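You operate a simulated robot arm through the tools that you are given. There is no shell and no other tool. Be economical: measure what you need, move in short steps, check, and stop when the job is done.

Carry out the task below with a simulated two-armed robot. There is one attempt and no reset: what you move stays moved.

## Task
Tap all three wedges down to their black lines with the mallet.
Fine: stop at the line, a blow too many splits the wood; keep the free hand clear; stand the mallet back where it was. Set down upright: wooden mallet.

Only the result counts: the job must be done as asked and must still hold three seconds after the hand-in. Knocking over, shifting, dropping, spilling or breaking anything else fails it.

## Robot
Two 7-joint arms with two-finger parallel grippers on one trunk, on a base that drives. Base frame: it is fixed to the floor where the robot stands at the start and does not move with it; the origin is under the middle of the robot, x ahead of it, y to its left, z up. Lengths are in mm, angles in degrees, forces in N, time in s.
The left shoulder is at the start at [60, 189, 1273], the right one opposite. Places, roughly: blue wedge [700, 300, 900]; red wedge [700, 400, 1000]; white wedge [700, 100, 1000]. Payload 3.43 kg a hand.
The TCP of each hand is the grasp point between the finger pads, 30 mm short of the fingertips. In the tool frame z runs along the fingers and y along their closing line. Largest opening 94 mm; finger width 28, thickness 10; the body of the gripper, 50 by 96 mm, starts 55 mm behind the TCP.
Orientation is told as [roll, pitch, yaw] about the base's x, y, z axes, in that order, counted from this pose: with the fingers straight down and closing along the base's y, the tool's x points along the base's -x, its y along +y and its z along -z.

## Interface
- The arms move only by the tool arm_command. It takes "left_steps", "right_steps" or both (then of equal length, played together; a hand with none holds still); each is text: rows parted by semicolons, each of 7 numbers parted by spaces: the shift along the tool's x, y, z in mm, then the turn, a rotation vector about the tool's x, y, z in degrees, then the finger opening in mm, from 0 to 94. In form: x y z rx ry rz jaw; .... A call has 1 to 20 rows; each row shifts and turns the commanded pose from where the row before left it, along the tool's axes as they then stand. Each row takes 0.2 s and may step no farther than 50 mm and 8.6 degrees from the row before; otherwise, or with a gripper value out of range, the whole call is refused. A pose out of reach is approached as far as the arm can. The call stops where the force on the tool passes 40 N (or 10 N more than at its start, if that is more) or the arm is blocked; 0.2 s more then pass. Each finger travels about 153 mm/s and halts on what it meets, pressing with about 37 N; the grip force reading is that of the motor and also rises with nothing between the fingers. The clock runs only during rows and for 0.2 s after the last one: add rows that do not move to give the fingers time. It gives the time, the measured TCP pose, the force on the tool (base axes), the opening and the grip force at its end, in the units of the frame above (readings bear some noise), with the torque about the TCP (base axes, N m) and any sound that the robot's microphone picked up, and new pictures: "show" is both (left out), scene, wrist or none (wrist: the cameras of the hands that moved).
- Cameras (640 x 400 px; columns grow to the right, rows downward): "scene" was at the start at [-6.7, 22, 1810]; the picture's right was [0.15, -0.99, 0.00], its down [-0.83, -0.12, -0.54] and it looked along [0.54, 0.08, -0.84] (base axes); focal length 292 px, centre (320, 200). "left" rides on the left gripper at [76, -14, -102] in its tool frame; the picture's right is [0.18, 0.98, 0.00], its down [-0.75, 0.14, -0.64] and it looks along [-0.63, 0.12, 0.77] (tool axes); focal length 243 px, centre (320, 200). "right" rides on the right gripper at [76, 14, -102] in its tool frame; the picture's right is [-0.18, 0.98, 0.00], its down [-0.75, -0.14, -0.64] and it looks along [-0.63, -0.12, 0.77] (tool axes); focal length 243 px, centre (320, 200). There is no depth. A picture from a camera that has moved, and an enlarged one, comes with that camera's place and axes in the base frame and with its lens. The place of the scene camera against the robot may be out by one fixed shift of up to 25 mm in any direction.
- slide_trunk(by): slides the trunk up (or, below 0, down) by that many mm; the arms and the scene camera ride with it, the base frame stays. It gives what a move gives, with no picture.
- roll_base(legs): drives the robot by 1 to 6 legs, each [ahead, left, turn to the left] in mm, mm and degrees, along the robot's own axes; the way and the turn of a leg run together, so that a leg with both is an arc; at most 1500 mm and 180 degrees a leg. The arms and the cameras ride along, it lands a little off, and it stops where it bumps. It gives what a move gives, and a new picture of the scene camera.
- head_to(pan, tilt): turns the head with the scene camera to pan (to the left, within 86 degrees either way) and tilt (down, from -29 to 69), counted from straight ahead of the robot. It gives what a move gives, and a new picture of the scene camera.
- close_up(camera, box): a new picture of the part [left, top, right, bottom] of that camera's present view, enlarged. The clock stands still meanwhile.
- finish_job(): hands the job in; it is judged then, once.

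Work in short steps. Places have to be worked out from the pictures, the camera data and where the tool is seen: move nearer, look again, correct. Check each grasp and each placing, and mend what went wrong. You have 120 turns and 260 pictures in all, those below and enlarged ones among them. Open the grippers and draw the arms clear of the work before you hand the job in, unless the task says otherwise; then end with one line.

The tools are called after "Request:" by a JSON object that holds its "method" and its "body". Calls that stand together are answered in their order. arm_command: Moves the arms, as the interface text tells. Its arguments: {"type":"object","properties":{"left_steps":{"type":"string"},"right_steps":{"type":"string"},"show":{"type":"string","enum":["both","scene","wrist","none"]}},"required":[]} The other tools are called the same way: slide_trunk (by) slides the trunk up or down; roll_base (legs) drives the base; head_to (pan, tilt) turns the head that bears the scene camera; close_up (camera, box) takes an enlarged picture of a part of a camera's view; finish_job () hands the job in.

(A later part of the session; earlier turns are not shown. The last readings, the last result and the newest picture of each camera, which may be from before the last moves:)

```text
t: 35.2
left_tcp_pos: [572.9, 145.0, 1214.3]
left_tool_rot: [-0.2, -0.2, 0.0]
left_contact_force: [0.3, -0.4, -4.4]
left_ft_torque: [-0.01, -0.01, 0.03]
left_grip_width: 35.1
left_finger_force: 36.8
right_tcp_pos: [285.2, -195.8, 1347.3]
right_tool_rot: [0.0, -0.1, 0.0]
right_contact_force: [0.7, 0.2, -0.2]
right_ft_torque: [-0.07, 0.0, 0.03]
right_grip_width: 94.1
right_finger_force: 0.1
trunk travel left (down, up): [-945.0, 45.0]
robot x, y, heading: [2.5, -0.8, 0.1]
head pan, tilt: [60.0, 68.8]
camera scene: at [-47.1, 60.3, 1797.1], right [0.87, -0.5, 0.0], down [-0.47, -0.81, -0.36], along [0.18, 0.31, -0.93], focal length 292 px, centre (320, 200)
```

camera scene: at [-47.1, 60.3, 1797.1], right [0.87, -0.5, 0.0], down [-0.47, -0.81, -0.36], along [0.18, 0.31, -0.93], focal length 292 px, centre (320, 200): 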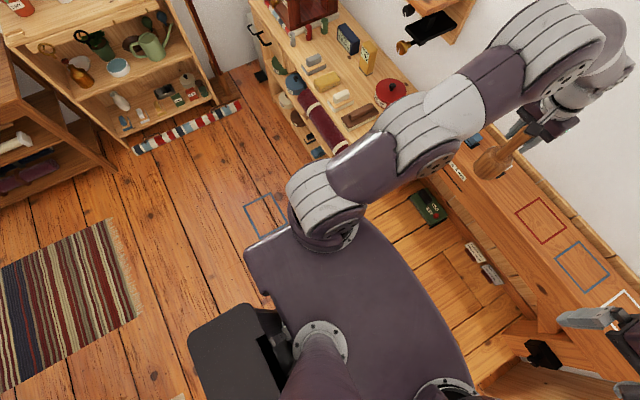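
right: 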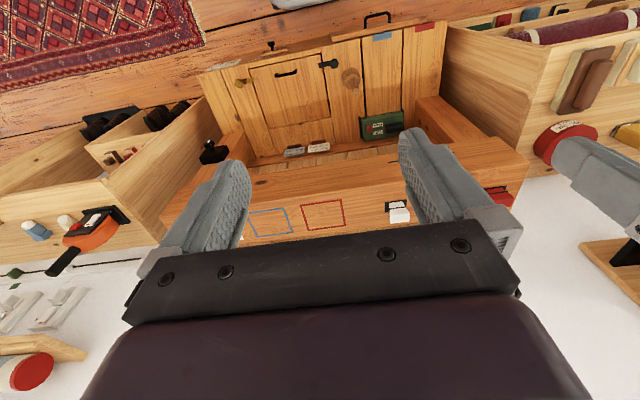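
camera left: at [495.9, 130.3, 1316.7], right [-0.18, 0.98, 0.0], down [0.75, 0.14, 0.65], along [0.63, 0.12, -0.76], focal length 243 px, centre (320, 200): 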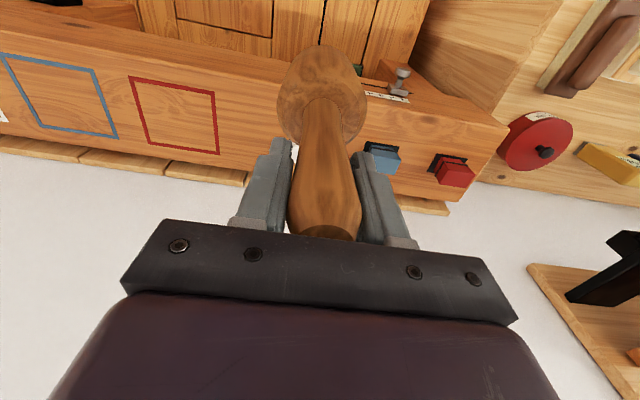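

The column base sits behind the overhanging shoulder plate, so a short drive ahead should be free. I first draw the mallet back 100 mm, to also learn the commanded pose.

Request:
{"method": "arm_command", "body": {"left_steps": "50 0 0 0 0 0 20;50 0 0 0 0 0 20;0 0 0 0 0 0 20", "show": "none"}}

Request:
{"method": "roll_base", "body": {"legs": [[60, 0, 0]]}}

```text
t: 36.0
left_tcp_pos: [473.7, 145.0, 1212.4]
left_tool_rot: [-0.1, -0.2, -0.1]
left_contact_force: [0.0, -0.3, -4.4]
left_ft_torque: [0.02, -0.03, 0.02]
left_grip_width: 35.4
left_finger_force: 37.1
right_tcp_pos: [287.6, -195.1, 1348.3]
right_tool_rot: [0.0, 0.1, 0.0]
right_contact_force: [-0.1, -0.3, -0.5]
right_ft_torque: [0.06, 0.02, 0.0]
right_grip_width: 93.9
right_finger_force: 0.2
trunk travel left (down, up): [-945.0, 45.0]
robot x, y, heading: [0.0, 2.0, -0.2]
head pan, tilt: [60.0, 68.8]
```

```text
t: 37.0
left_tcp_pos: [523.2, 144.5, 1217.2]
left_tool_rot: [-0.1, -0.7, -0.1]
left_contact_force: [-1.8, 0.2, -4.0]
left_ft_torque: [0.0, -0.08, -0.01]
left_grip_width: 35.1
left_finger_force: 36.6
right_tcp_pos: [335.4, -195.8, 1350.4]
right_tool_rot: [-0.1, -0.3, 0.0]
right_contact_force: [-0.7, -0.5, -0.5]
right_ft_torque: [0.0, -0.08, -0.02]
right_grip_width: 93.9
right_finger_force: 0.1
trunk travel left (down, up): [-945.0, 45.0]
robot x, y, heading: [60.3, -3.2, 0.1]
head pan, tilt: [60.0, 68.8]
camera scene: at [-1.2, 60.2, 1796.9], right [0.87, -0.5, 0.01], down [-0.46, -0.81, -0.37], along [0.19, 0.31, -0.93], focal length 292 px, centre (320, 200)
```

scene: 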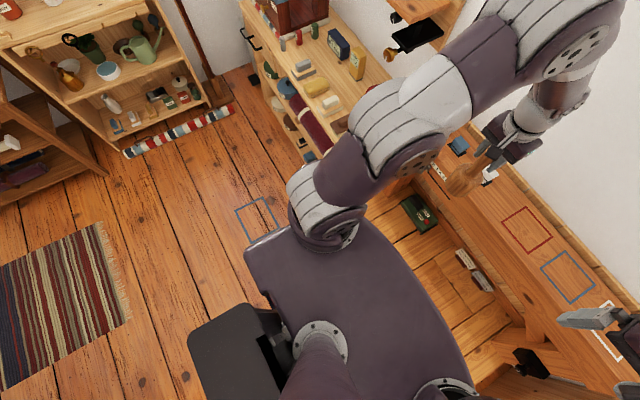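

Drove ahead freely. Another 70 mm, then settle.

Request:
{"method": "roll_base", "body": {"legs": [[70, 0, 0]]}}

Request:
{"method": "arm_command", "body": {"left_steps": "0 0 0 0 0 0 20;0 0 0 0 0 0 20;0 0 0 0 0 0 20", "show": "wrist"}}

```text
t: 38.0
left_tcp_pos: [579.2, 145.3, 1212.0]
left_tool_rot: [-0.1, -0.1, 0.3]
left_contact_force: [1.1, 0.1, -4.6]
left_ft_torque: [-0.04, -0.01, 0.01]
left_grip_width: 35.3
left_finger_force: 37.0
right_tcp_pos: [393.2, -194.9, 1346.8]
right_tool_rot: [-0.2, 0.1, 0.4]
right_contact_force: [1.2, 0.5, -0.3]
right_ft_torque: [0.0, 0.08, 0.05]
right_grip_width: 93.9
right_finger_force: 0.0
trunk travel left (down, up): [-945.0, 45.0]
robot x, y, heading: [106.9, -2.8, 0.2]
head pan, tilt: [60.0, 68.8]
stopped in leg 1: the robot was blocked; the commanded pose is now the measured one
camera scene: at [60.7, 59.5, 1797.2], right [0.87, -0.49, 0.0], down [-0.46, -0.81, -0.36], along [0.18, 0.31, -0.93], focal length 292 px, centre (320, 200)
```

scene: 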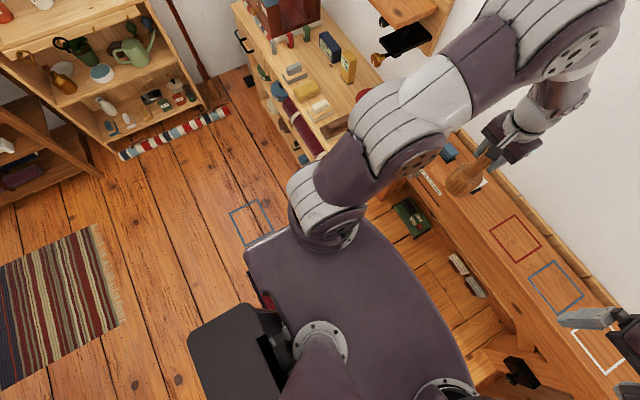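

```text
t: 38.8
left_tcp_pos: [578.7, 145.6, 1212.2]
left_tool_rot: [-0.1, -0.2, 0.2]
left_contact_force: [0.3, -0.3, -4.3]
left_ft_torque: [0.0, -0.02, 0.02]
left_grip_width: 34.9
left_finger_force: 36.8
right_tcp_pos: [393.2, -195.7, 1346.1]
right_tool_rot: [-0.1, 0.0, 0.3]
right_contact_force: [-0.5, 0.4, -0.3]
right_ft_torque: [-0.02, 0.02, -0.04]
right_grip_width: 94.1
right_finger_force: 0.1
trunk travel left (down, up): [-945.0, 45.0]
robot x, y, heading: [105.9, 0.8, 0.5]
head pan, tilt: [60.0, 68.8]
camera left: at [503.5, 131.5, 1314.0], right [-0.19, 0.98, 0.0], down [0.75, 0.15, 0.64], along [0.63, 0.12, -0.76], focal length 243 px, centre (320, 200)
```

left: 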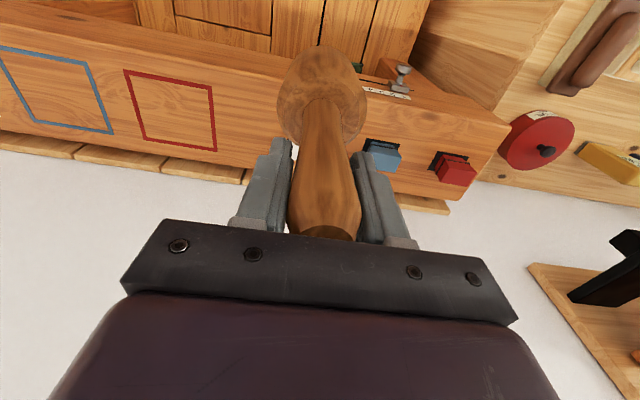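

Blocked by the bench at +106 mm. I back off a few mm to lose contact, then try to reach over white.

Request:
{"method": "roll_base", "body": {"legs": [[-6, 0, 0]]}}

Request:
{"method": "arm_command", "body": {"left_steps": "-30 0 0 0 0 0 20;-30 0 0 0 0 0 20;-28 0 0 0 0 0 20;0 0 0 0 0 0 20;0 0 0 0 0 0 20"}}

```text
t: 39.5
left_tcp_pos: [572.6, 147.0, 1213.3]
left_tool_rot: [-0.1, -0.2, 0.3]
left_contact_force: [0.1, -1.0, -4.3]
left_ft_torque: [-0.01, -0.06, -0.01]
left_grip_width: 35.1
left_finger_force: 37.0
right_tcp_pos: [386.4, -195.1, 1346.6]
right_tool_rot: [-0.1, 0.0, 0.4]
right_contact_force: [0.1, 0.1, -0.6]
right_ft_torque: [0.01, 0.05, -0.04]
right_grip_width: 93.8
right_finger_force: 0.1
trunk travel left (down, up): [-945.0, 45.0]
robot x, y, heading: [97.5, -0.1, 0.3]
head pan, tilt: [60.0, 68.8]
camera scene: at [53.5, 58.9, 1797.2], right [0.87, -0.49, 0.0], down [-0.46, -0.81, -0.36], along [0.18, 0.31, -0.93], focal length 292 px, centre (320, 200)
```

scene: 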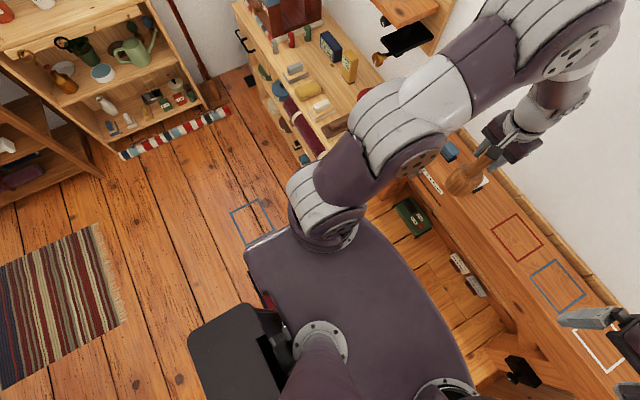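

```text
t: 40.8
left_tcp_pos: [660.6, 146.9, 1215.0]
left_tool_rot: [-0.1, -0.4, 0.3]
left_contact_force: [-0.2, 0.5, -4.7]
left_ft_torque: [-0.01, -0.03, -0.01]
left_grip_width: 35.0
left_finger_force: 37.6
right_tcp_pos: [385.3, -195.1, 1348.6]
right_tool_rot: [0.0, 0.0, 0.3]
right_contact_force: [0.0, 1.1, 0.2]
right_ft_torque: [0.02, 0.01, 0.01]
right_grip_width: 93.8
right_finger_force: 0.1
trunk travel left (down, up): [-945.0, 45.0]
robot x, y, heading: [102.7, -2.9, 0.2]
head pan, tilt: [60.0, 68.8]
camera scene: at [51.6, 58.8, 1797.1], right [0.87, -0.49, 0.0], down [-0.46, -0.81, -0.36], along [0.18, 0.31, -0.93], focal length 292 px, centre (320, 200)
camera left: at [583.2, 131.2, 1317.0], right [-0.19, 0.98, 0.0], down [0.75, 0.15, 0.65], along [0.63, 0.12, -0.76], focal length 243 px, centre (320, 200)
```

scene: 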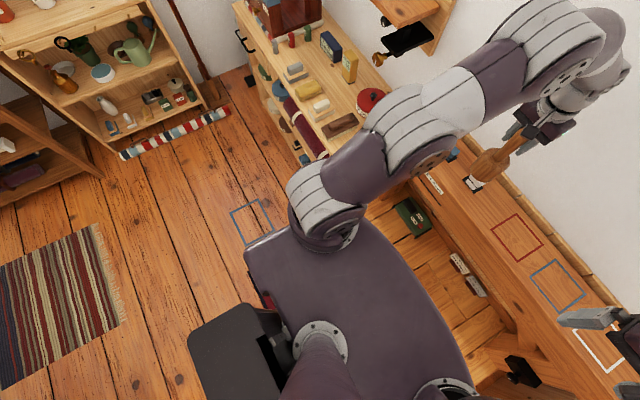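
left: 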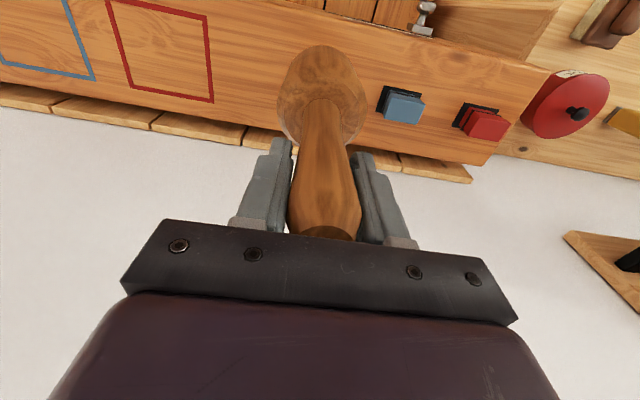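

Over white now. I use this near view of blue and red to refine x, y and top height.

Request:
{"method": "close_up", "body": {"camera": "left", "box": [350, 60, 530, 160]}}

Request:
{"method": "head_to", "body": {"pan": 8, "tilt": 52}}

```text
3.56 times, centred on (440, 110) of left
camera zoom: at [583.2, 131.2, 1317.0], right [-0.19, 0.98, 0.0], down [0.75, 0.15, 0.65], along [0.63, 0.12, -0.76], focal length 863 px, centre (-107, 520)
```

zoom: 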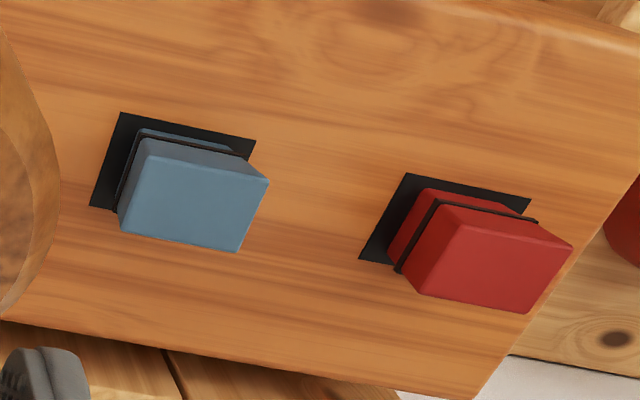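

```text
t: 42.0
left_tcp_pos: [658.9, 145.1, 1216.0]
left_tool_rot: [-0.1, -0.3, 0.4]
left_contact_force: [0.4, 1.0, -4.2]
left_ft_torque: [-0.01, -0.02, -0.01]
left_grip_width: 34.8
left_finger_force: 37.4
right_tcp_pos: [384.7, -194.6, 1347.3]
right_tool_rot: [0.0, 0.0, 0.3]
right_contact_force: [-0.8, -0.5, 0.7]
right_ft_torque: [0.0, 0.01, -0.01]
right_grip_width: 93.9
right_finger_force: 0.0
trunk travel left (down, up): [-945.0, 45.0]
robot x, y, heading: [97.0, -1.5, 0.5]
head pan, tilt: [8.0, 52.0]
camera scene: at [98.1, 21.3, 1816.4], right [0.15, -0.99, 0.0], down [-0.78, -0.11, -0.61], along [0.61, 0.09, -0.79], focal length 292 px, centre (320, 200)
```

scene: 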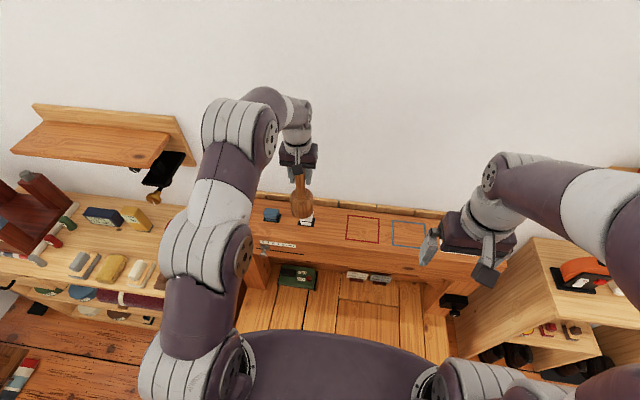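

Better triangulation: wedge tops near z 980, x 681, y 142/268/395. I advance as far as reach allows and lower to a hovering height of about 25 mm.

Request:
{"method": "arm_command", "body": {"left_steps": "0 -3 20 0 0 0 20;-10 0 20 0 0 0 20;-12 0 0 0 0 0 20;0 0 0 0 0 0 20;0 0 0 0 0 0 20", "show": "scene"}}

Request:
{"method": "close_up", "body": {"camera": "scene", "box": [240, 140, 370, 260]}}

```text
t: 43.2
left_tcp_pos: [681.3, 144.6, 1173.8]
left_tool_rot: [-0.1, -0.3, 0.3]
left_contact_force: [0.6, 0.7, -3.8]
left_ft_torque: [0.0, -0.1, 0.01]
left_grip_width: 35.0
left_finger_force: 36.8
right_tcp_pos: [385.0, -194.6, 1347.0]
right_tool_rot: [0.0, 0.0, 0.4]
right_contact_force: [-0.5, -0.4, -0.2]
right_ft_torque: [0.02, 0.03, 0.02]
right_grip_width: 94.0
right_finger_force: 0.1
trunk travel left (down, up): [-945.0, 45.0]
robot x, y, heading: [101.4, -3.0, 0.6]
head pan, tilt: [8.0, 52.0]
camera scene: at [98.3, 21.2, 1816.4], right [0.14, -0.99, 0.0], down [-0.78, -0.11, -0.62], along [0.61, 0.09, -0.79], focal length 292 px, centre (320, 200)
```

scene: 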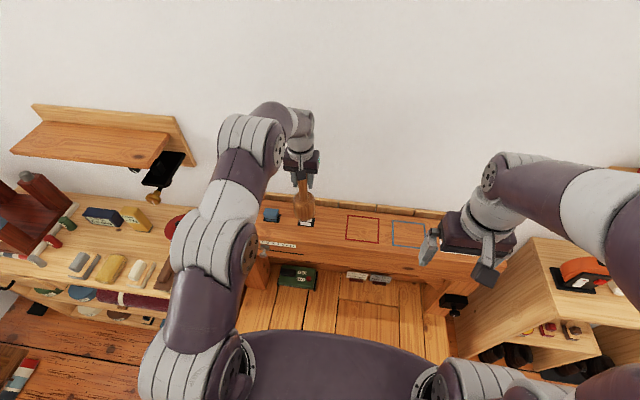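

```text
3.33 times, centred on (305, 200) of scene
camera zoom: at [98.3, 21.2, 1816.4], right [0.14, -0.99, 0.0], down [-0.78, -0.11, -0.62], along [0.61, 0.09, -0.79], focal length 974 px, centre (370, 200)
```

zoom: 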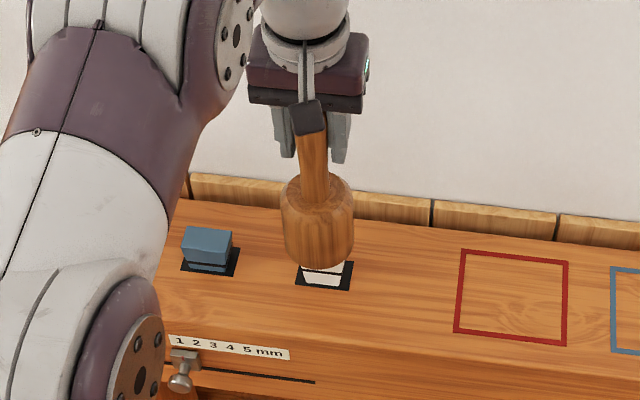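

Mallet is centred over white. I descend slowly in small rows to find contact.

Request:
{"method": "arm_command", "body": {"left_steps": "0 0 3 0 0 0 20;0 0 3 0 0 0 20;0 0 3 0 0 0 20;0 0 3 0 0 0 20;0 0 3 0 0 0 20;0 0 0 0 0 0 20", "show": "none"}}

Request:
{"method": "close_up", "body": {"camera": "scene", "box": [270, 170, 350, 240]}}

```text
t: 44.6
left_tcp_pos: [681.4, 142.9, 1159.8]
left_tool_rot: [-0.1, -0.5, 0.2]
left_contact_force: [-0.2, 0.0, 6.2]
left_ft_torque: [0.17, -0.08, -0.02]
left_grip_width: 34.8
left_finger_force: 37.2
right_tcp_pos: [384.7, -195.0, 1347.0]
right_tool_rot: [0.0, 0.0, 0.4]
right_contact_force: [-1.0, 0.0, -0.1]
right_ft_torque: [0.01, -0.02, -0.05]
right_grip_width: 94.2
right_finger_force: 0.1
trunk travel left (down, up): [-945.0, 45.0]
robot x, y, heading: [100.6, 1.0, 0.5]
head pan, tilt: [8.0, 52.0]
```

```text
5.71 times, centred on (310, 205) of scene
camera zoom: at [96.7, 20.7, 1816.6], right [0.14, -0.99, 0.0], down [-0.78, -0.11, -0.62], along [0.61, 0.09, -0.79], focal length 1669 px, centre (377, 171)
```

zoom: 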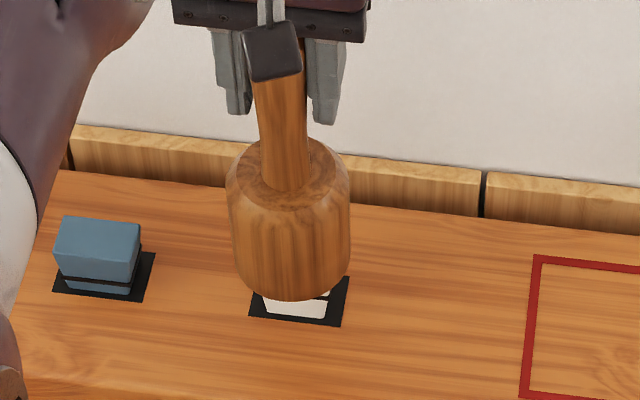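

Contact at TCP z≈1160 (+10 N). Now a gentle first tap: up 15, down 18 in one row, then up and look.

Request:
{"method": "arm_command", "body": {"left_steps": "0 0 -15 0 0 0 20;0 0 0 0 0 0 20;0 0 18 0 0 0 20;0 0 -40 0 0 0 20;0 0 0 0 0 0 20", "show": "none"}}

Request:
{"method": "close_up", "body": {"camera": "scene", "box": [270, 170, 350, 240]}}

```text
t: 45.8
left_tcp_pos: [678.7, 143.6, 1196.7]
left_tool_rot: [-0.1, -0.3, 0.3]
left_contact_force: [-0.3, -0.1, -4.4]
left_ft_torque: [-0.02, -0.01, 0.02]
left_grip_width: 35.1
left_finger_force: 36.8
right_tcp_pos: [384.6, -195.1, 1347.3]
right_tool_rot: [0.1, 0.0, 0.3]
right_contact_force: [0.0, 0.5, 0.8]
right_ft_torque: [-0.05, 0.0, -0.02]
right_grip_width: 94.3
right_finger_force: 0.1
trunk travel left (down, up): [-945.0, 45.0]
robot x, y, heading: [98.6, -0.1, 0.6]
head pan, tilt: [8.0, 52.0]
```

```text
5.71 times, centred on (310, 205) of scene
camera zoom: at [97.7, 21.0, 1816.4], right [0.14, -0.99, 0.0], down [-0.78, -0.11, -0.62], along [0.61, 0.09, -0.79], focal length 1669 px, centre (377, 171)
```

zoom: 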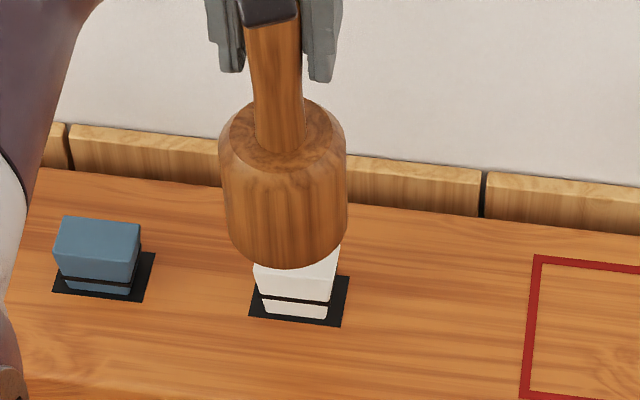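

I take a sharper baseline of the white wedge's line before a stronger tap.

Request:
{"method": "close_up", "body": {"camera": "scene", "box": [295, 205, 325, 225]}}

Request:
{"method": "arm_command", "body": {"left_steps": "0 0 12 0 0 0 20;0 0 0 0 0 0 20;0 0 30 0 0 0 20;0 0 -42 0 0 0 20;0 0 0 0 0 0 20", "show": "none"}}

Request:
{"method": "close_up", "body": {"camera": "scene", "box": [295, 205, 325, 225]}}

```text
16.00 times, centred on (310, 215) of scene
camera zoom: at [97.7, 21.0, 1816.4], right [0.14, -0.99, 0.0], down [-0.78, -0.11, -0.62], along [0.61, 0.09, -0.79], focal length 4674 px, centre (480, -40)
```

zoom: 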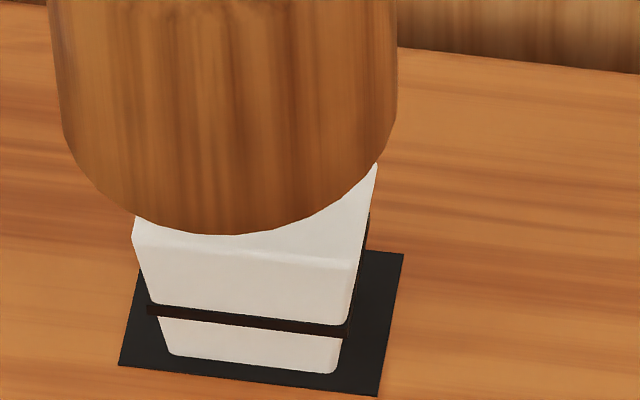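

```text
t: 47.0
left_tcp_pos: [679.8, 144.6, 1194.9]
left_tool_rot: [-0.1, -0.3, 0.4]
left_contact_force: [0.6, 0.0, -4.4]
left_ft_torque: [-0.02, -0.04, 0.01]
left_grip_width: 35.0
left_finger_force: 36.9
right_tcp_pos: [384.4, -194.8, 1348.4]
right_tool_rot: [0.0, -0.1, 0.3]
right_contact_force: [0.3, -0.5, 0.4]
right_ft_torque: [0.01, -0.01, 0.06]
right_grip_width: 93.9
right_finger_force: 0.2
trunk travel left (down, up): [-945.0, 45.0]
robot x, y, heading: [100.9, -1.2, 0.2]
head pan, tilt: [8.0, 52.0]
```

```text
16.00 times, centred on (310, 215) of scene
camera zoom: at [97.4, 21.0, 1816.4], right [0.14, -0.99, 0.0], down [-0.78, -0.11, -0.62], along [0.61, 0.09, -0.79], focal length 4674 px, centre (480, -40)
```

zoom: 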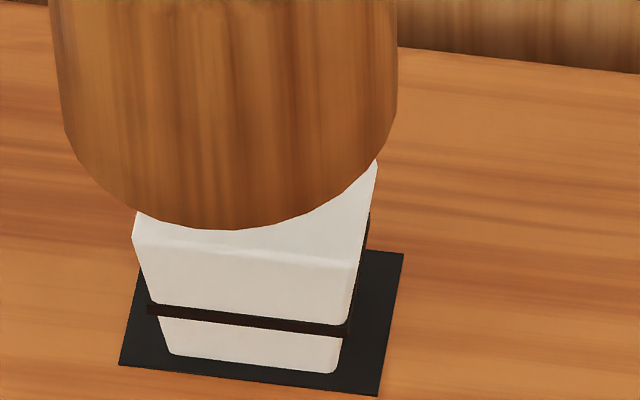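

The wedge did not move at all. I strike harder: 45 mm downstroke in one row with a settle row so the blow lands.

Request:
{"method": "arm_command", "body": {"left_steps": "0 0 0 0 0 0 20;0 0 42 0 0 0 20;0 0 0 0 0 0 20;0 0 -42 0 0 0 20;0 0 0 0 0 0 20", "show": "none"}}

Request:
{"method": "close_up", "body": {"camera": "scene", "box": [295, 205, 325, 225]}}

```text
t: 48.2
left_tcp_pos: [680.7, 144.2, 1194.9]
left_tool_rot: [-0.1, -0.3, 0.2]
left_contact_force: [-0.4, -0.2, -4.0]
left_ft_torque: [0.05, -0.02, -0.02]
left_grip_width: 35.0
left_finger_force: 37.4
right_tcp_pos: [385.7, -194.3, 1347.5]
right_tool_rot: [0.0, 0.0, 0.2]
right_contact_force: [0.2, -0.3, 0.2]
right_ft_torque: [0.04, -0.05, 0.02]
right_grip_width: 93.9
right_finger_force: 0.1
trunk travel left (down, up): [-945.0, 45.0]
robot x, y, heading: [96.3, 1.4, 0.1]
head pan, tilt: [8.0, 52.0]
```

```text
16.00 times, centred on (310, 215) of scene
camera zoom: at [98.6, 21.3, 1816.4], right [0.14, -0.99, 0.0], down [-0.78, -0.11, -0.61], along [0.61, 0.09, -0.79], focal length 4674 px, centre (480, -40)
```

zoom: 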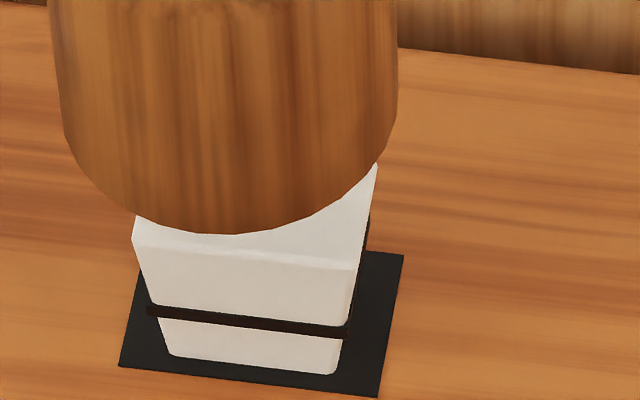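

Still no motion. I command a deeper stroke (50 mm) and read the state at its end.

Request:
{"method": "arm_command", "body": {"left_steps": "0 0 50 0 0 0 20", "show": "none"}}

Request:
{"method": "close_up", "body": {"camera": "scene", "box": [295, 205, 325, 225]}}

```text
t: 48.6
left_tcp_pos: [680.2, 144.5, 1147.8]
left_tool_rot: [-0.2, -0.7, 0.4]
left_contact_force: [0.8, 0.2, 5.8]
left_ft_torque: [0.3, -0.11, 0.0]
left_grip_width: 35.0
left_finger_force: 36.7
right_tcp_pos: [384.2, -195.5, 1348.3]
right_tool_rot: [0.0, 0.0, 0.4]
right_contact_force: [1.0, 0.0, 0.1]
right_ft_torque: [-0.03, 0.03, -0.04]
right_grip_width: 94.0
right_finger_force: 0.2
trunk travel left (down, up): [-945.0, 45.0]
robot x, y, heading: [101.2, -2.2, 0.4]
head pan, tilt: [8.0, 52.0]
```

```text
16.00 times, centred on (310, 215) of scene
camera zoom: at [96.0, 20.7, 1816.8], right [0.14, -0.99, 0.0], down [-0.78, -0.11, -0.62], along [0.61, 0.09, -0.79], focal length 4674 px, centre (480, -40)
```

zoom: 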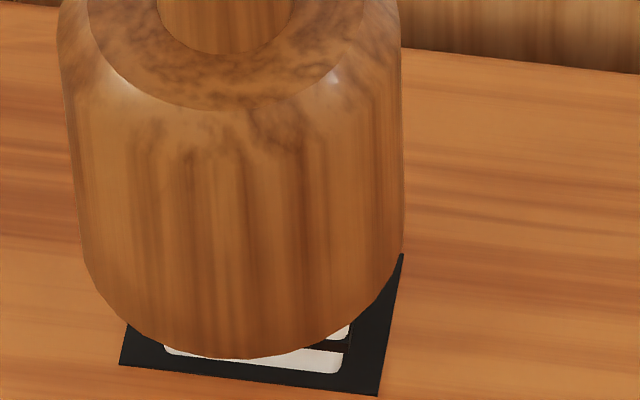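

TCP went to 1148 with 10 N load. I lift and check wedge and grip.

Request:
{"method": "arm_command", "body": {"left_steps": "0 0 -45 0 0 0 20;0 0 0 0 0 0 20", "show": "none"}}

Request:
{"method": "close_up", "body": {"camera": "scene", "box": [295, 205, 325, 225]}}

Request:
{"method": "close_up", "body": {"camera": "scene", "box": [270, 140, 350, 240]}}

```text
t: 49.2
left_tcp_pos: [679.5, 142.3, 1190.4]
left_tool_rot: [-0.1, -0.3, 0.3]
left_contact_force: [-0.3, 0.2, -4.3]
left_ft_torque: [-0.03, -0.05, 0.01]
left_grip_width: 35.2
left_finger_force: 37.2
right_tcp_pos: [385.4, -195.2, 1346.5]
right_tool_rot: [0.0, 0.1, 0.3]
right_contact_force: [-0.5, -0.4, 0.4]
right_ft_torque: [0.03, 0.03, -0.04]
right_grip_width: 94.0
right_finger_force: 0.1
trunk travel left (down, up): [-945.0, 45.0]
robot x, y, heading: [97.0, 0.3, 0.4]
head pan, tilt: [8.0, 52.0]
```

```text
16.00 times, centred on (310, 215) of scene
camera zoom: at [97.3, 21.0, 1816.4], right [0.14, -0.99, 0.0], down [-0.78, -0.11, -0.62], along [0.61, 0.09, -0.79], focal length 4674 px, centre (480, -40)
```

zoom: 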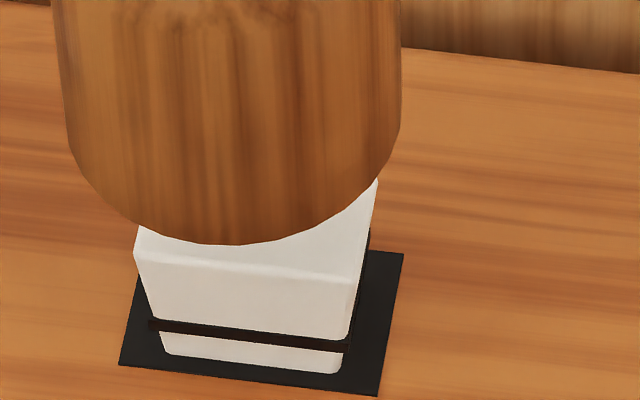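

```text
4.00 times, centred on (310, 190) of scene
camera zoom: at [97.3, 21.0, 1816.4], right [0.14, -0.99, 0.0], down [-0.78, -0.11, -0.62], along [0.61, 0.09, -0.79], focal length 1168 px, centre (360, 240)
```

zoom: 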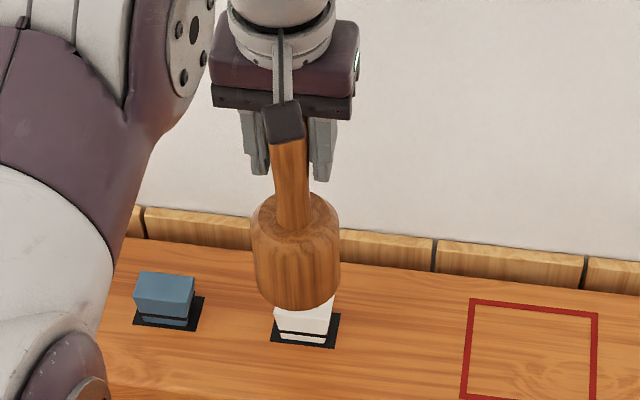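

The wedge went down about 5 mm (and the mallet slid some mm up in the grip, now likely against the palm). Same-size tap again, slightly shorter overtravel, then look.

Request:
{"method": "arm_command", "body": {"left_steps": "0 0 45 0 0 0 20", "show": "none"}}

Request:
{"method": "arm_command", "body": {"left_steps": "0 0 -45 0 0 0 20;0 0 0 0 0 0 20", "show": "none"}}

Request:
{"method": "close_up", "body": {"camera": "scene", "box": [295, 205, 325, 225]}}

```text
t: 49.6
left_tcp_pos: [682.4, 141.8, 1145.1]
left_tool_rot: [-0.1, -0.3, 0.3]
left_contact_force: [-0.9, 0.2, -4.4]
left_ft_torque: [-0.01, -0.03, -0.03]
left_grip_width: 34.6
left_finger_force: 36.8
right_tcp_pos: [387.4, -195.1, 1347.9]
right_tool_rot: [0.1, 0.0, 0.2]
right_contact_force: [-0.4, -0.1, 0.6]
right_ft_torque: [-0.01, 0.0, -0.01]
right_grip_width: 94.2
right_finger_force: 0.0
trunk travel left (down, up): [-945.0, 45.0]
robot x, y, heading: [99.7, -1.2, 0.1]
head pan, tilt: [8.0, 52.0]
```

```text
t: 50.2
left_tcp_pos: [680.6, 143.1, 1191.8]
left_tool_rot: [-0.1, -0.2, 0.4]
left_contact_force: [-0.4, 0.4, -4.9]
left_ft_torque: [-0.03, -0.02, -0.01]
left_grip_width: 34.7
left_finger_force: 37.2
right_tcp_pos: [385.4, -196.2, 1347.7]
right_tool_rot: [0.0, 0.0, 0.4]
right_contact_force: [-0.7, 1.1, 0.9]
right_ft_torque: [0.02, 0.02, 0.01]
right_grip_width: 93.9
right_finger_force: 0.0
trunk travel left (down, up): [-945.0, 45.0]
robot x, y, heading: [97.0, -1.6, 0.1]
head pan, tilt: [8.0, 52.0]
```

```text
16.00 times, centred on (310, 215) of scene
camera zoom: at [98.9, 21.3, 1816.4], right [0.14, -0.99, 0.0], down [-0.78, -0.11, -0.61], along [0.61, 0.09, -0.79], focal length 4674 px, centre (480, -40)
```

zoom: 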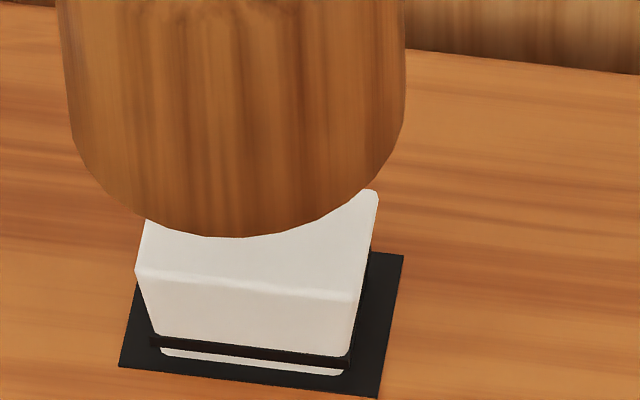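

Each blow drives about 5 mm; the line has about one more blow (≈5 mm) to go. I repeat the same blow, 5 mm lower.

Request:
{"method": "arm_command", "body": {"left_steps": "0 0 6 0 0 0 20;0 0 0 0 0 0 20;0 0 45 0 0 0 20", "show": "none"}}

Request:
{"method": "arm_command", "body": {"left_steps": "0 0 -45 0 0 0 20;0 0 0 0 0 0 20", "show": "none"}}

Request:
{"method": "close_up", "body": {"camera": "scene", "box": [295, 205, 325, 225]}}

```text
t: 51.0
left_tcp_pos: [684.0, 142.7, 1140.6]
left_tool_rot: [-0.1, -0.3, 0.3]
left_contact_force: [-0.7, -1.3, 2.6]
left_ft_torque: [0.02, -0.43, -0.06]
left_grip_width: 34.8
left_finger_force: 36.7
right_tcp_pos: [386.3, -194.9, 1348.7]
right_tool_rot: [0.0, 0.0, 0.4]
right_contact_force: [0.3, 0.2, -0.7]
right_ft_torque: [0.02, 0.04, -0.02]
right_grip_width: 93.8
right_finger_force: 0.1
trunk travel left (down, up): [-945.0, 45.0]
robot x, y, heading: [97.7, -2.9, 0.4]
head pan, tilt: [8.0, 52.0]
```

```text
t: 51.6
left_tcp_pos: [680.6, 140.6, 1185.6]
left_tool_rot: [-0.1, -0.2, 0.3]
left_contact_force: [0.2, 0.8, -3.8]
left_ft_torque: [0.04, -0.03, -0.01]
left_grip_width: 34.5
left_finger_force: 36.9
right_tcp_pos: [384.6, -195.1, 1347.9]
right_tool_rot: [0.0, 0.0, 0.2]
right_contact_force: [0.3, -0.4, -0.2]
right_ft_torque: [0.03, 0.0, 0.0]
right_grip_width: 93.7
right_finger_force: 0.0
trunk travel left (down, up): [-945.0, 45.0]
robot x, y, heading: [96.1, 1.2, 0.3]
head pan, tilt: [8.0, 52.0]
```

```text
16.00 times, centred on (310, 215) of scene
camera zoom: at [98.9, 21.3, 1816.4], right [0.14, -0.99, 0.0], down [-0.78, -0.11, -0.61], along [0.61, 0.09, -0.79], focal length 4674 px, centre (480, -40)
```

zoom: 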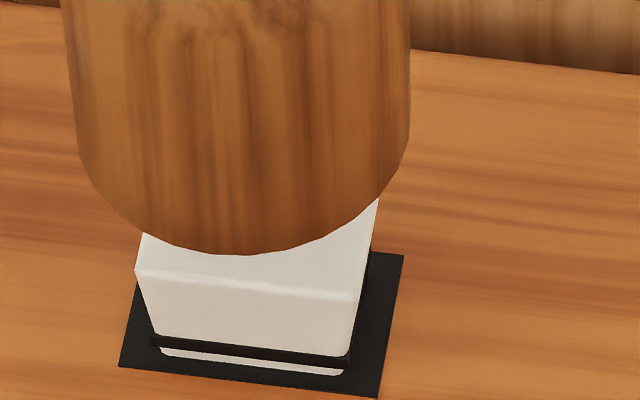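

No movement that time: the stroke ended just at contact (1141). I repeat with about 6–7 mm overtravel, as in the successful blow.

Request:
{"method": "arm_command", "body": {"left_steps": "0 0 5 0 0 0 20;0 0 0 0 0 0 20;0 0 46 0 0 0 20", "show": "none"}}

Request:
{"method": "arm_command", "body": {"left_steps": "0 0 -45 0 0 0 20;0 0 0 0 0 0 20", "show": "none"}}

Request:
{"method": "close_up", "body": {"camera": "scene", "box": [295, 205, 325, 225]}}

```text
t: 52.4
left_tcp_pos: [680.6, 142.1, 1133.8]
left_tool_rot: [-0.2, -0.5, 0.2]
left_contact_force: [0.8, 0.7, 5.2]
left_ft_torque: [0.26, 0.02, 0.05]
left_grip_width: 34.6
left_finger_force: 37.4
right_tcp_pos: [385.0, -195.1, 1347.5]
right_tool_rot: [0.0, 0.0, 0.3]
right_contact_force: [-0.1, -0.3, 0.2]
right_ft_torque: [0.01, 0.0, 0.0]
right_grip_width: 94.0
right_finger_force: 0.0
trunk travel left (down, up): [-945.0, 45.0]
robot x, y, heading: [98.3, -1.7, 0.1]
head pan, tilt: [8.0, 52.0]
```

```text
t: 53.0
left_tcp_pos: [679.7, 143.1, 1179.2]
left_tool_rot: [-0.1, -0.3, 0.4]
left_contact_force: [-0.6, -0.4, -4.8]
left_ft_torque: [0.04, -0.02, -0.02]
left_grip_width: 34.9
left_finger_force: 37.0
right_tcp_pos: [385.6, -195.9, 1347.6]
right_tool_rot: [0.0, 0.1, 0.3]
right_contact_force: [0.6, -0.4, 0.6]
right_ft_torque: [0.01, -0.02, 0.0]
right_grip_width: 94.1
right_finger_force: 0.1
trunk travel left (down, up): [-945.0, 45.0]
robot x, y, heading: [104.6, -2.1, 0.3]
head pan, tilt: [8.0, 52.0]
```

```text
16.00 times, centred on (310, 215) of scene
camera zoom: at [98.2, 21.2, 1816.4], right [0.14, -0.99, 0.0], down [-0.78, -0.11, -0.62], along [0.61, 0.09, -0.79], focal length 4674 px, centre (480, -40)
```

zoom: 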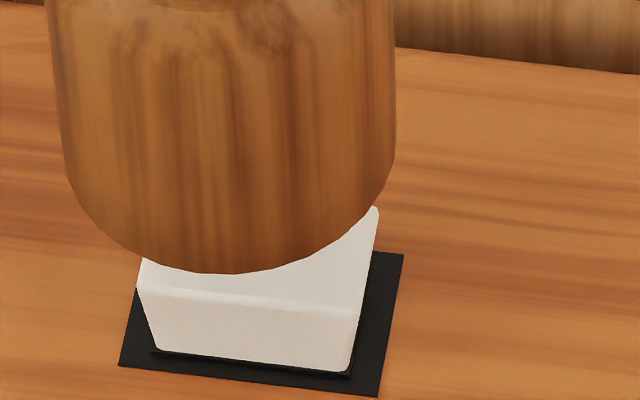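

White's line is now flush at the slot. I rise and zoom on blue and red to count their remaining travel.

Request:
{"method": "arm_command", "body": {"left_steps": "10 0 -25 0 0 0 20;10 0 0 0 0 0 20;0 0 0 0 0 0 20", "show": "scene"}}

Request:
{"method": "close_up", "body": {"camera": "scene", "box": [256, 202, 286, 222]}}

Request:
{"method": "head_to", "body": {"pan": 30, "tilt": 45}}

```text
t: 53.8
left_tcp_pos: [661.4, 144.1, 1202.8]
left_tool_rot: [-0.1, -0.3, 0.3]
left_contact_force: [-0.1, -0.4, -5.1]
left_ft_torque: [0.0, -0.01, 0.02]
left_grip_width: 34.7
left_finger_force: 37.3
right_tcp_pos: [385.9, -194.5, 1348.2]
right_tool_rot: [0.0, 0.0, 0.3]
right_contact_force: [-0.2, 1.1, 0.1]
right_ft_torque: [0.0, 0.02, -0.01]
right_grip_width: 93.9
right_finger_force: 0.1
trunk travel left (down, up): [-945.0, 45.0]
robot x, y, heading: [99.6, 0.8, 0.4]
head pan, tilt: [8.0, 52.0]
camera scene: at [99.6, 21.4, 1816.4], right [0.14, -0.99, 0.0], down [-0.78, -0.11, -0.61], along [0.61, 0.09, -0.79], focal length 292 px, centre (320, 200)
```

scene: 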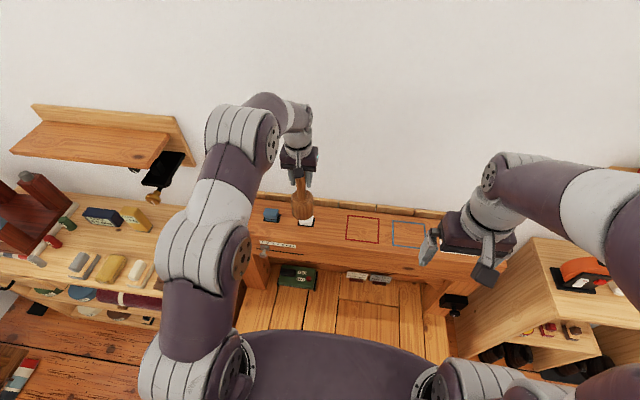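

```text
16.00 times, centred on (271, 212) of scene
camera zoom: at [99.6, 21.4, 1816.4], right [0.14, -0.99, 0.0], down [-0.78, -0.11, -0.61], along [0.61, 0.09, -0.79], focal length 4674 px, centre (1104, 8)
```

zoom: 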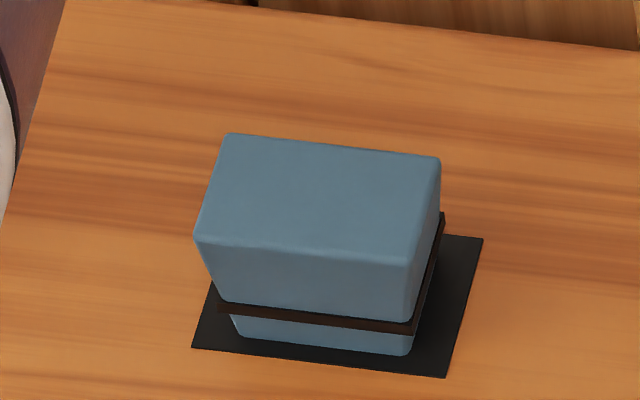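

```text
t: 54.6
left_tcp_pos: [659.7, 143.5, 1203.0]
left_tool_rot: [-0.1, -0.4, 0.4]
left_contact_force: [0.1, 0.1, -4.7]
left_ft_torque: [-0.04, 0.0, 0.02]
left_grip_width: 35.0
left_finger_force: 37.0
right_tcp_pos: [384.7, -194.5, 1347.3]
right_tool_rot: [0.1, 0.0, 0.3]
right_contact_force: [0.0, 0.2, -0.2]
right_ft_torque: [-0.06, -0.03, 0.02]
right_grip_width: 94.1
right_finger_force: 0.0
trunk travel left (down, up): [-945.0, 45.0]
robot x, y, heading: [98.4, -0.0, 0.5]
head pan, tilt: [30.0, 45.0]
camera scene: at [93.7, 51.3, 1826.0], right [0.5, -0.86, 0.0], down [-0.61, -0.36, -0.71], along [0.61, 0.36, -0.71], focal length 292 px, centre (320, 200)
```

scene: 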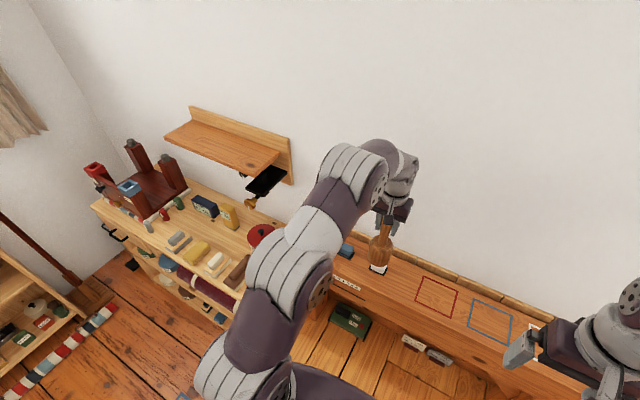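

Blue needs about 33 px ≈ two blows. I drive the base left 130 mm so that blue and red come in reach.

Request:
{"method": "roll_base", "body": {"legs": [[0, 130, 0]]}}

Request:
{"method": "head_to", "body": {"pan": 8, "tilt": 52}}

```text
t: 55.9
left_tcp_pos: [660.4, 269.8, 1204.4]
left_tool_rot: [0.0, -0.3, 0.3]
left_contact_force: [0.2, -0.7, -4.5]
left_ft_torque: [0.01, -0.01, 0.04]
left_grip_width: 34.6
left_finger_force: 36.9
right_tcp_pos: [384.6, -70.3, 1346.9]
right_tool_rot: [0.1, 0.0, 0.3]
right_contact_force: [0.4, -0.2, -0.5]
right_ft_torque: [-0.01, -0.04, 0.02]
right_grip_width: 93.7
right_finger_force: 0.1
trunk travel left (down, up): [-945.0, 45.0]
robot x, y, heading: [100.1, 125.5, 0.3]
head pan, tilt: [30.0, 45.0]
camera scene: at [93.2, 175.8, 1826.1], right [0.5, -0.86, 0.0], down [-0.61, -0.36, -0.71], along [0.61, 0.36, -0.71], focal length 292 px, centre (320, 200)
```

scene: 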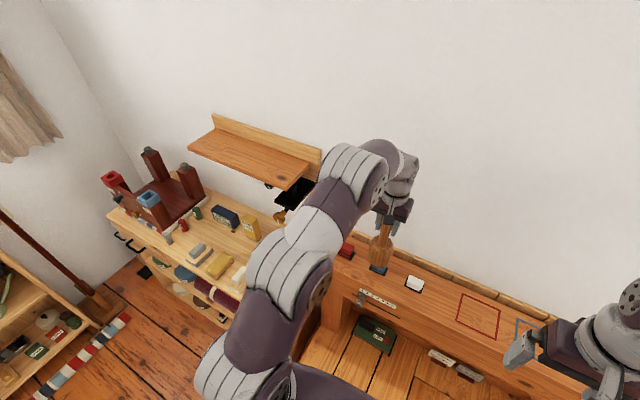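

```text
t: 56.8
left_tcp_pos: [660.3, 271.7, 1204.0]
left_tool_rot: [-0.2, -0.2, 0.3]
left_contact_force: [0.1, 0.3, -4.9]
left_ft_torque: [-0.03, -0.02, -0.01]
left_grip_width: 34.7
left_finger_force: 37.2
right_tcp_pos: [384.2, -66.7, 1346.6]
right_tool_rot: [-0.1, 0.0, 0.3]
right_contact_force: [1.2, -0.6, -0.1]
right_ft_torque: [-0.05, 0.01, -0.04]
right_grip_width: 94.2
right_finger_force: 0.0
trunk travel left (down, up): [-945.0, 45.0]
robot x, y, heading: [96.8, 128.2, -0.1]
head pan, tilt: [8.0, 52.0]
camera scene: at [97.4, 150.4, 1816.4], right [0.15, -0.99, 0.0], down [-0.78, -0.12, -0.62], along [0.61, 0.09, -0.79], focal length 292 px, centre (320, 200)
```

scene: 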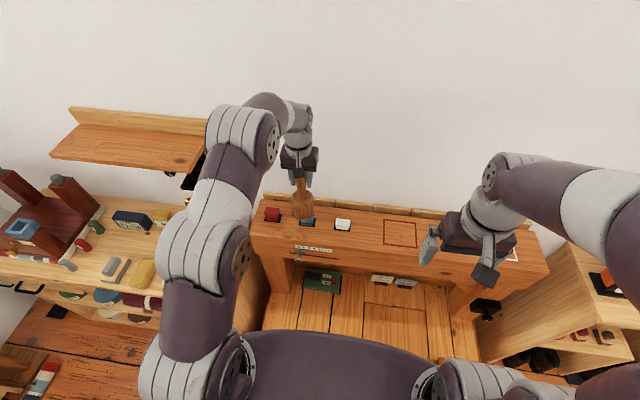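

Clean drive. I move forward over blue and hover.

Request:
{"method": "arm_command", "body": {"left_steps": "-10 -2 0 0 0 0 20;-10 0 -4 0 0 0 20;0 0 0 0 0 0 20;0 0 0 0 0 0 20", "show": "none"}}

Request:
{"method": "close_up", "body": {"camera": "scene", "box": [255, 150, 355, 240]}}

Request:
{"method": "close_up", "body": {"camera": "scene", "box": [295, 208, 325, 228]}}

Request:
{"method": "close_up", "body": {"camera": "scene", "box": [328, 212, 358, 232]}}

Request:
{"method": "close_up", "body": {"camera": "scene", "box": [258, 203, 288, 223]}}

```text
t: 57.8
left_tcp_pos: [675.2, 268.6, 1206.5]
left_tool_rot: [-0.1, -0.3, 0.3]
left_contact_force: [-0.6, 0.6, -4.9]
left_ft_torque: [0.0, -0.08, -0.03]
left_grip_width: 34.6
left_finger_force: 37.0
left hand out of reach, approached as far as the arm can: row 2
right_tcp_pos: [384.4, -67.2, 1347.8]
right_tool_rot: [0.0, 0.0, 0.2]
right_contact_force: [0.0, -0.6, -0.4]
right_ft_torque: [0.03, -0.01, -0.01]
right_grip_width: 93.9
right_finger_force: 0.1
trunk travel left (down, up): [-945.0, 45.0]
robot x, y, heading: [96.8, 128.1, 0.5]
head pan, tilt: [8.0, 52.0]
```

```text
4.44 times, centred on (305, 195) of scene
camera zoom: at [97.3, 148.4, 1816.4], right [0.14, -0.99, 0.0], down [-0.78, -0.11, -0.62], along [0.61, 0.09, -0.79], focal length 1298 px, centre (387, 222)
```

zoom: 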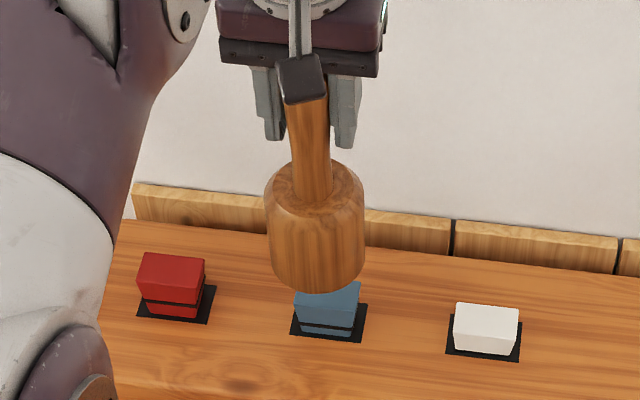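

```text
16.00 times, centred on (310, 218) of scene
camera zoom: at [97.3, 148.4, 1816.4], right [0.14, -0.99, 0.0], down [-0.78, -0.11, -0.62], along [0.61, 0.09, -0.79], focal length 4674 px, centre (480, -88)
```

zoom: 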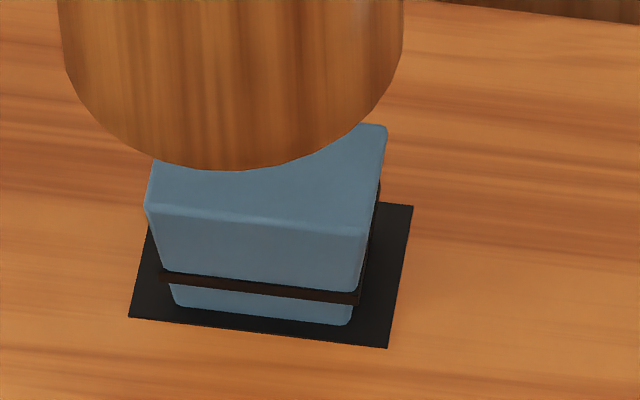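

```text
16.00 times, centred on (343, 222) of scene
camera zoom: at [97.3, 148.4, 1816.4], right [0.14, -0.99, 0.0], down [-0.78, -0.11, -0.62], along [0.61, 0.09, -0.79], focal length 4674 px, centre (-48, -152)
```

zoom: 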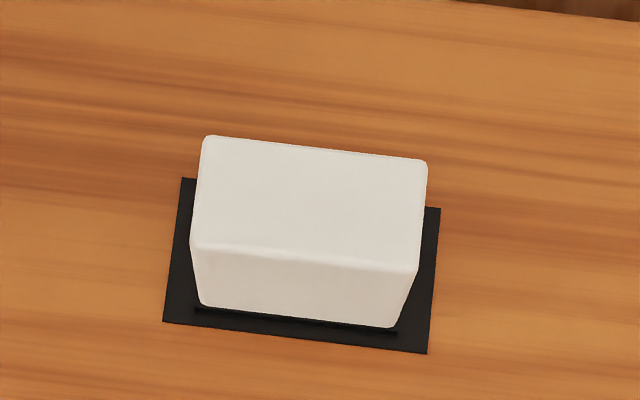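

```text
16.00 times, centred on (273, 213) of scene
camera zoom: at [97.3, 148.4, 1816.4], right [0.14, -0.99, 0.0], down [-0.78, -0.11, -0.62], along [0.61, 0.09, -0.79], focal length 4674 px, centre (1072, -8)
```

zoom: 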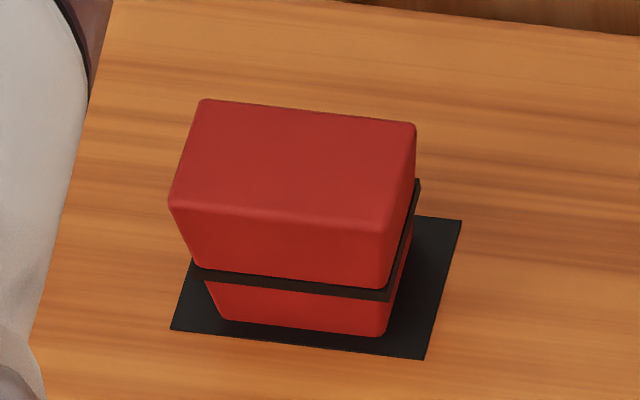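

White is right. Blue needs 2 blows, red 3. For blue the expected contact is TCP ≈1146; I go to 1185 and strike to 1139.

Request:
{"method": "arm_command", "body": {"left_steps": "-6 0 21 0 0 0 20;0 0 0 0 0 0 20;0 0 0 0 0 0 20;0 0 46 0 0 0 20", "show": "none"}}

Request:
{"method": "arm_command", "body": {"left_steps": "0 0 -45 0 0 0 20;0 0 0 0 0 0 20", "show": "none"}}

Request:
{"method": "close_up", "body": {"camera": "scene", "box": [295, 208, 325, 228]}}

```text
t: 58.8
left_tcp_pos: [682.4, 271.4, 1139.7]
left_tool_rot: [-0.1, -0.3, 0.3]
left_contact_force: [-0.9, 0.2, 7.4]
left_ft_torque: [0.13, 0.22, 0.04]
left_grip_width: 35.0
left_finger_force: 36.7
right_tcp_pos: [384.8, -67.8, 1348.0]
right_tool_rot: [-0.1, 0.0, 0.3]
right_contact_force: [0.7, 0.4, 0.8]
right_ft_torque: [-0.01, 0.02, 0.0]
right_grip_width: 93.9
right_finger_force: 0.1
trunk travel left (down, up): [-945.0, 45.0]
robot x, y, heading: [93.4, 127.0, 0.4]
head pan, tilt: [8.0, 52.0]
```

```text
t: 59.4
left_tcp_pos: [681.5, 267.6, 1183.0]
left_tool_rot: [-0.1, -0.3, 0.3]
left_contact_force: [0.2, 0.1, -5.1]
left_ft_torque: [-0.01, 0.01, 0.0]
left_grip_width: 34.8
left_finger_force: 37.2
right_tcp_pos: [385.0, -68.6, 1348.1]
right_tool_rot: [0.0, 0.0, 0.3]
right_contact_force: [0.1, -0.5, 0.3]
right_ft_torque: [-0.02, 0.03, 0.0]
right_grip_width: 94.1
right_finger_force: 0.0
trunk travel left (down, up): [-945.0, 45.0]
robot x, y, heading: [94.6, 124.5, 0.1]
head pan, tilt: [8.0, 52.0]
```

```text
16.00 times, centred on (310, 218) of scene
camera zoom: at [97.4, 148.6, 1816.4], right [0.14, -0.99, 0.0], down [-0.78, -0.11, -0.62], along [0.61, 0.09, -0.79], focal length 4674 px, centre (480, -88)
```

zoom: 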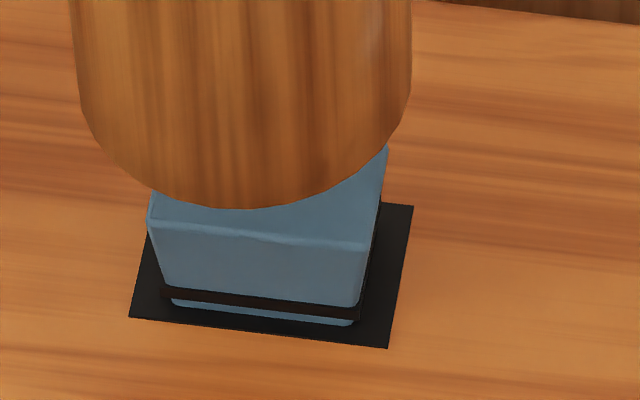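

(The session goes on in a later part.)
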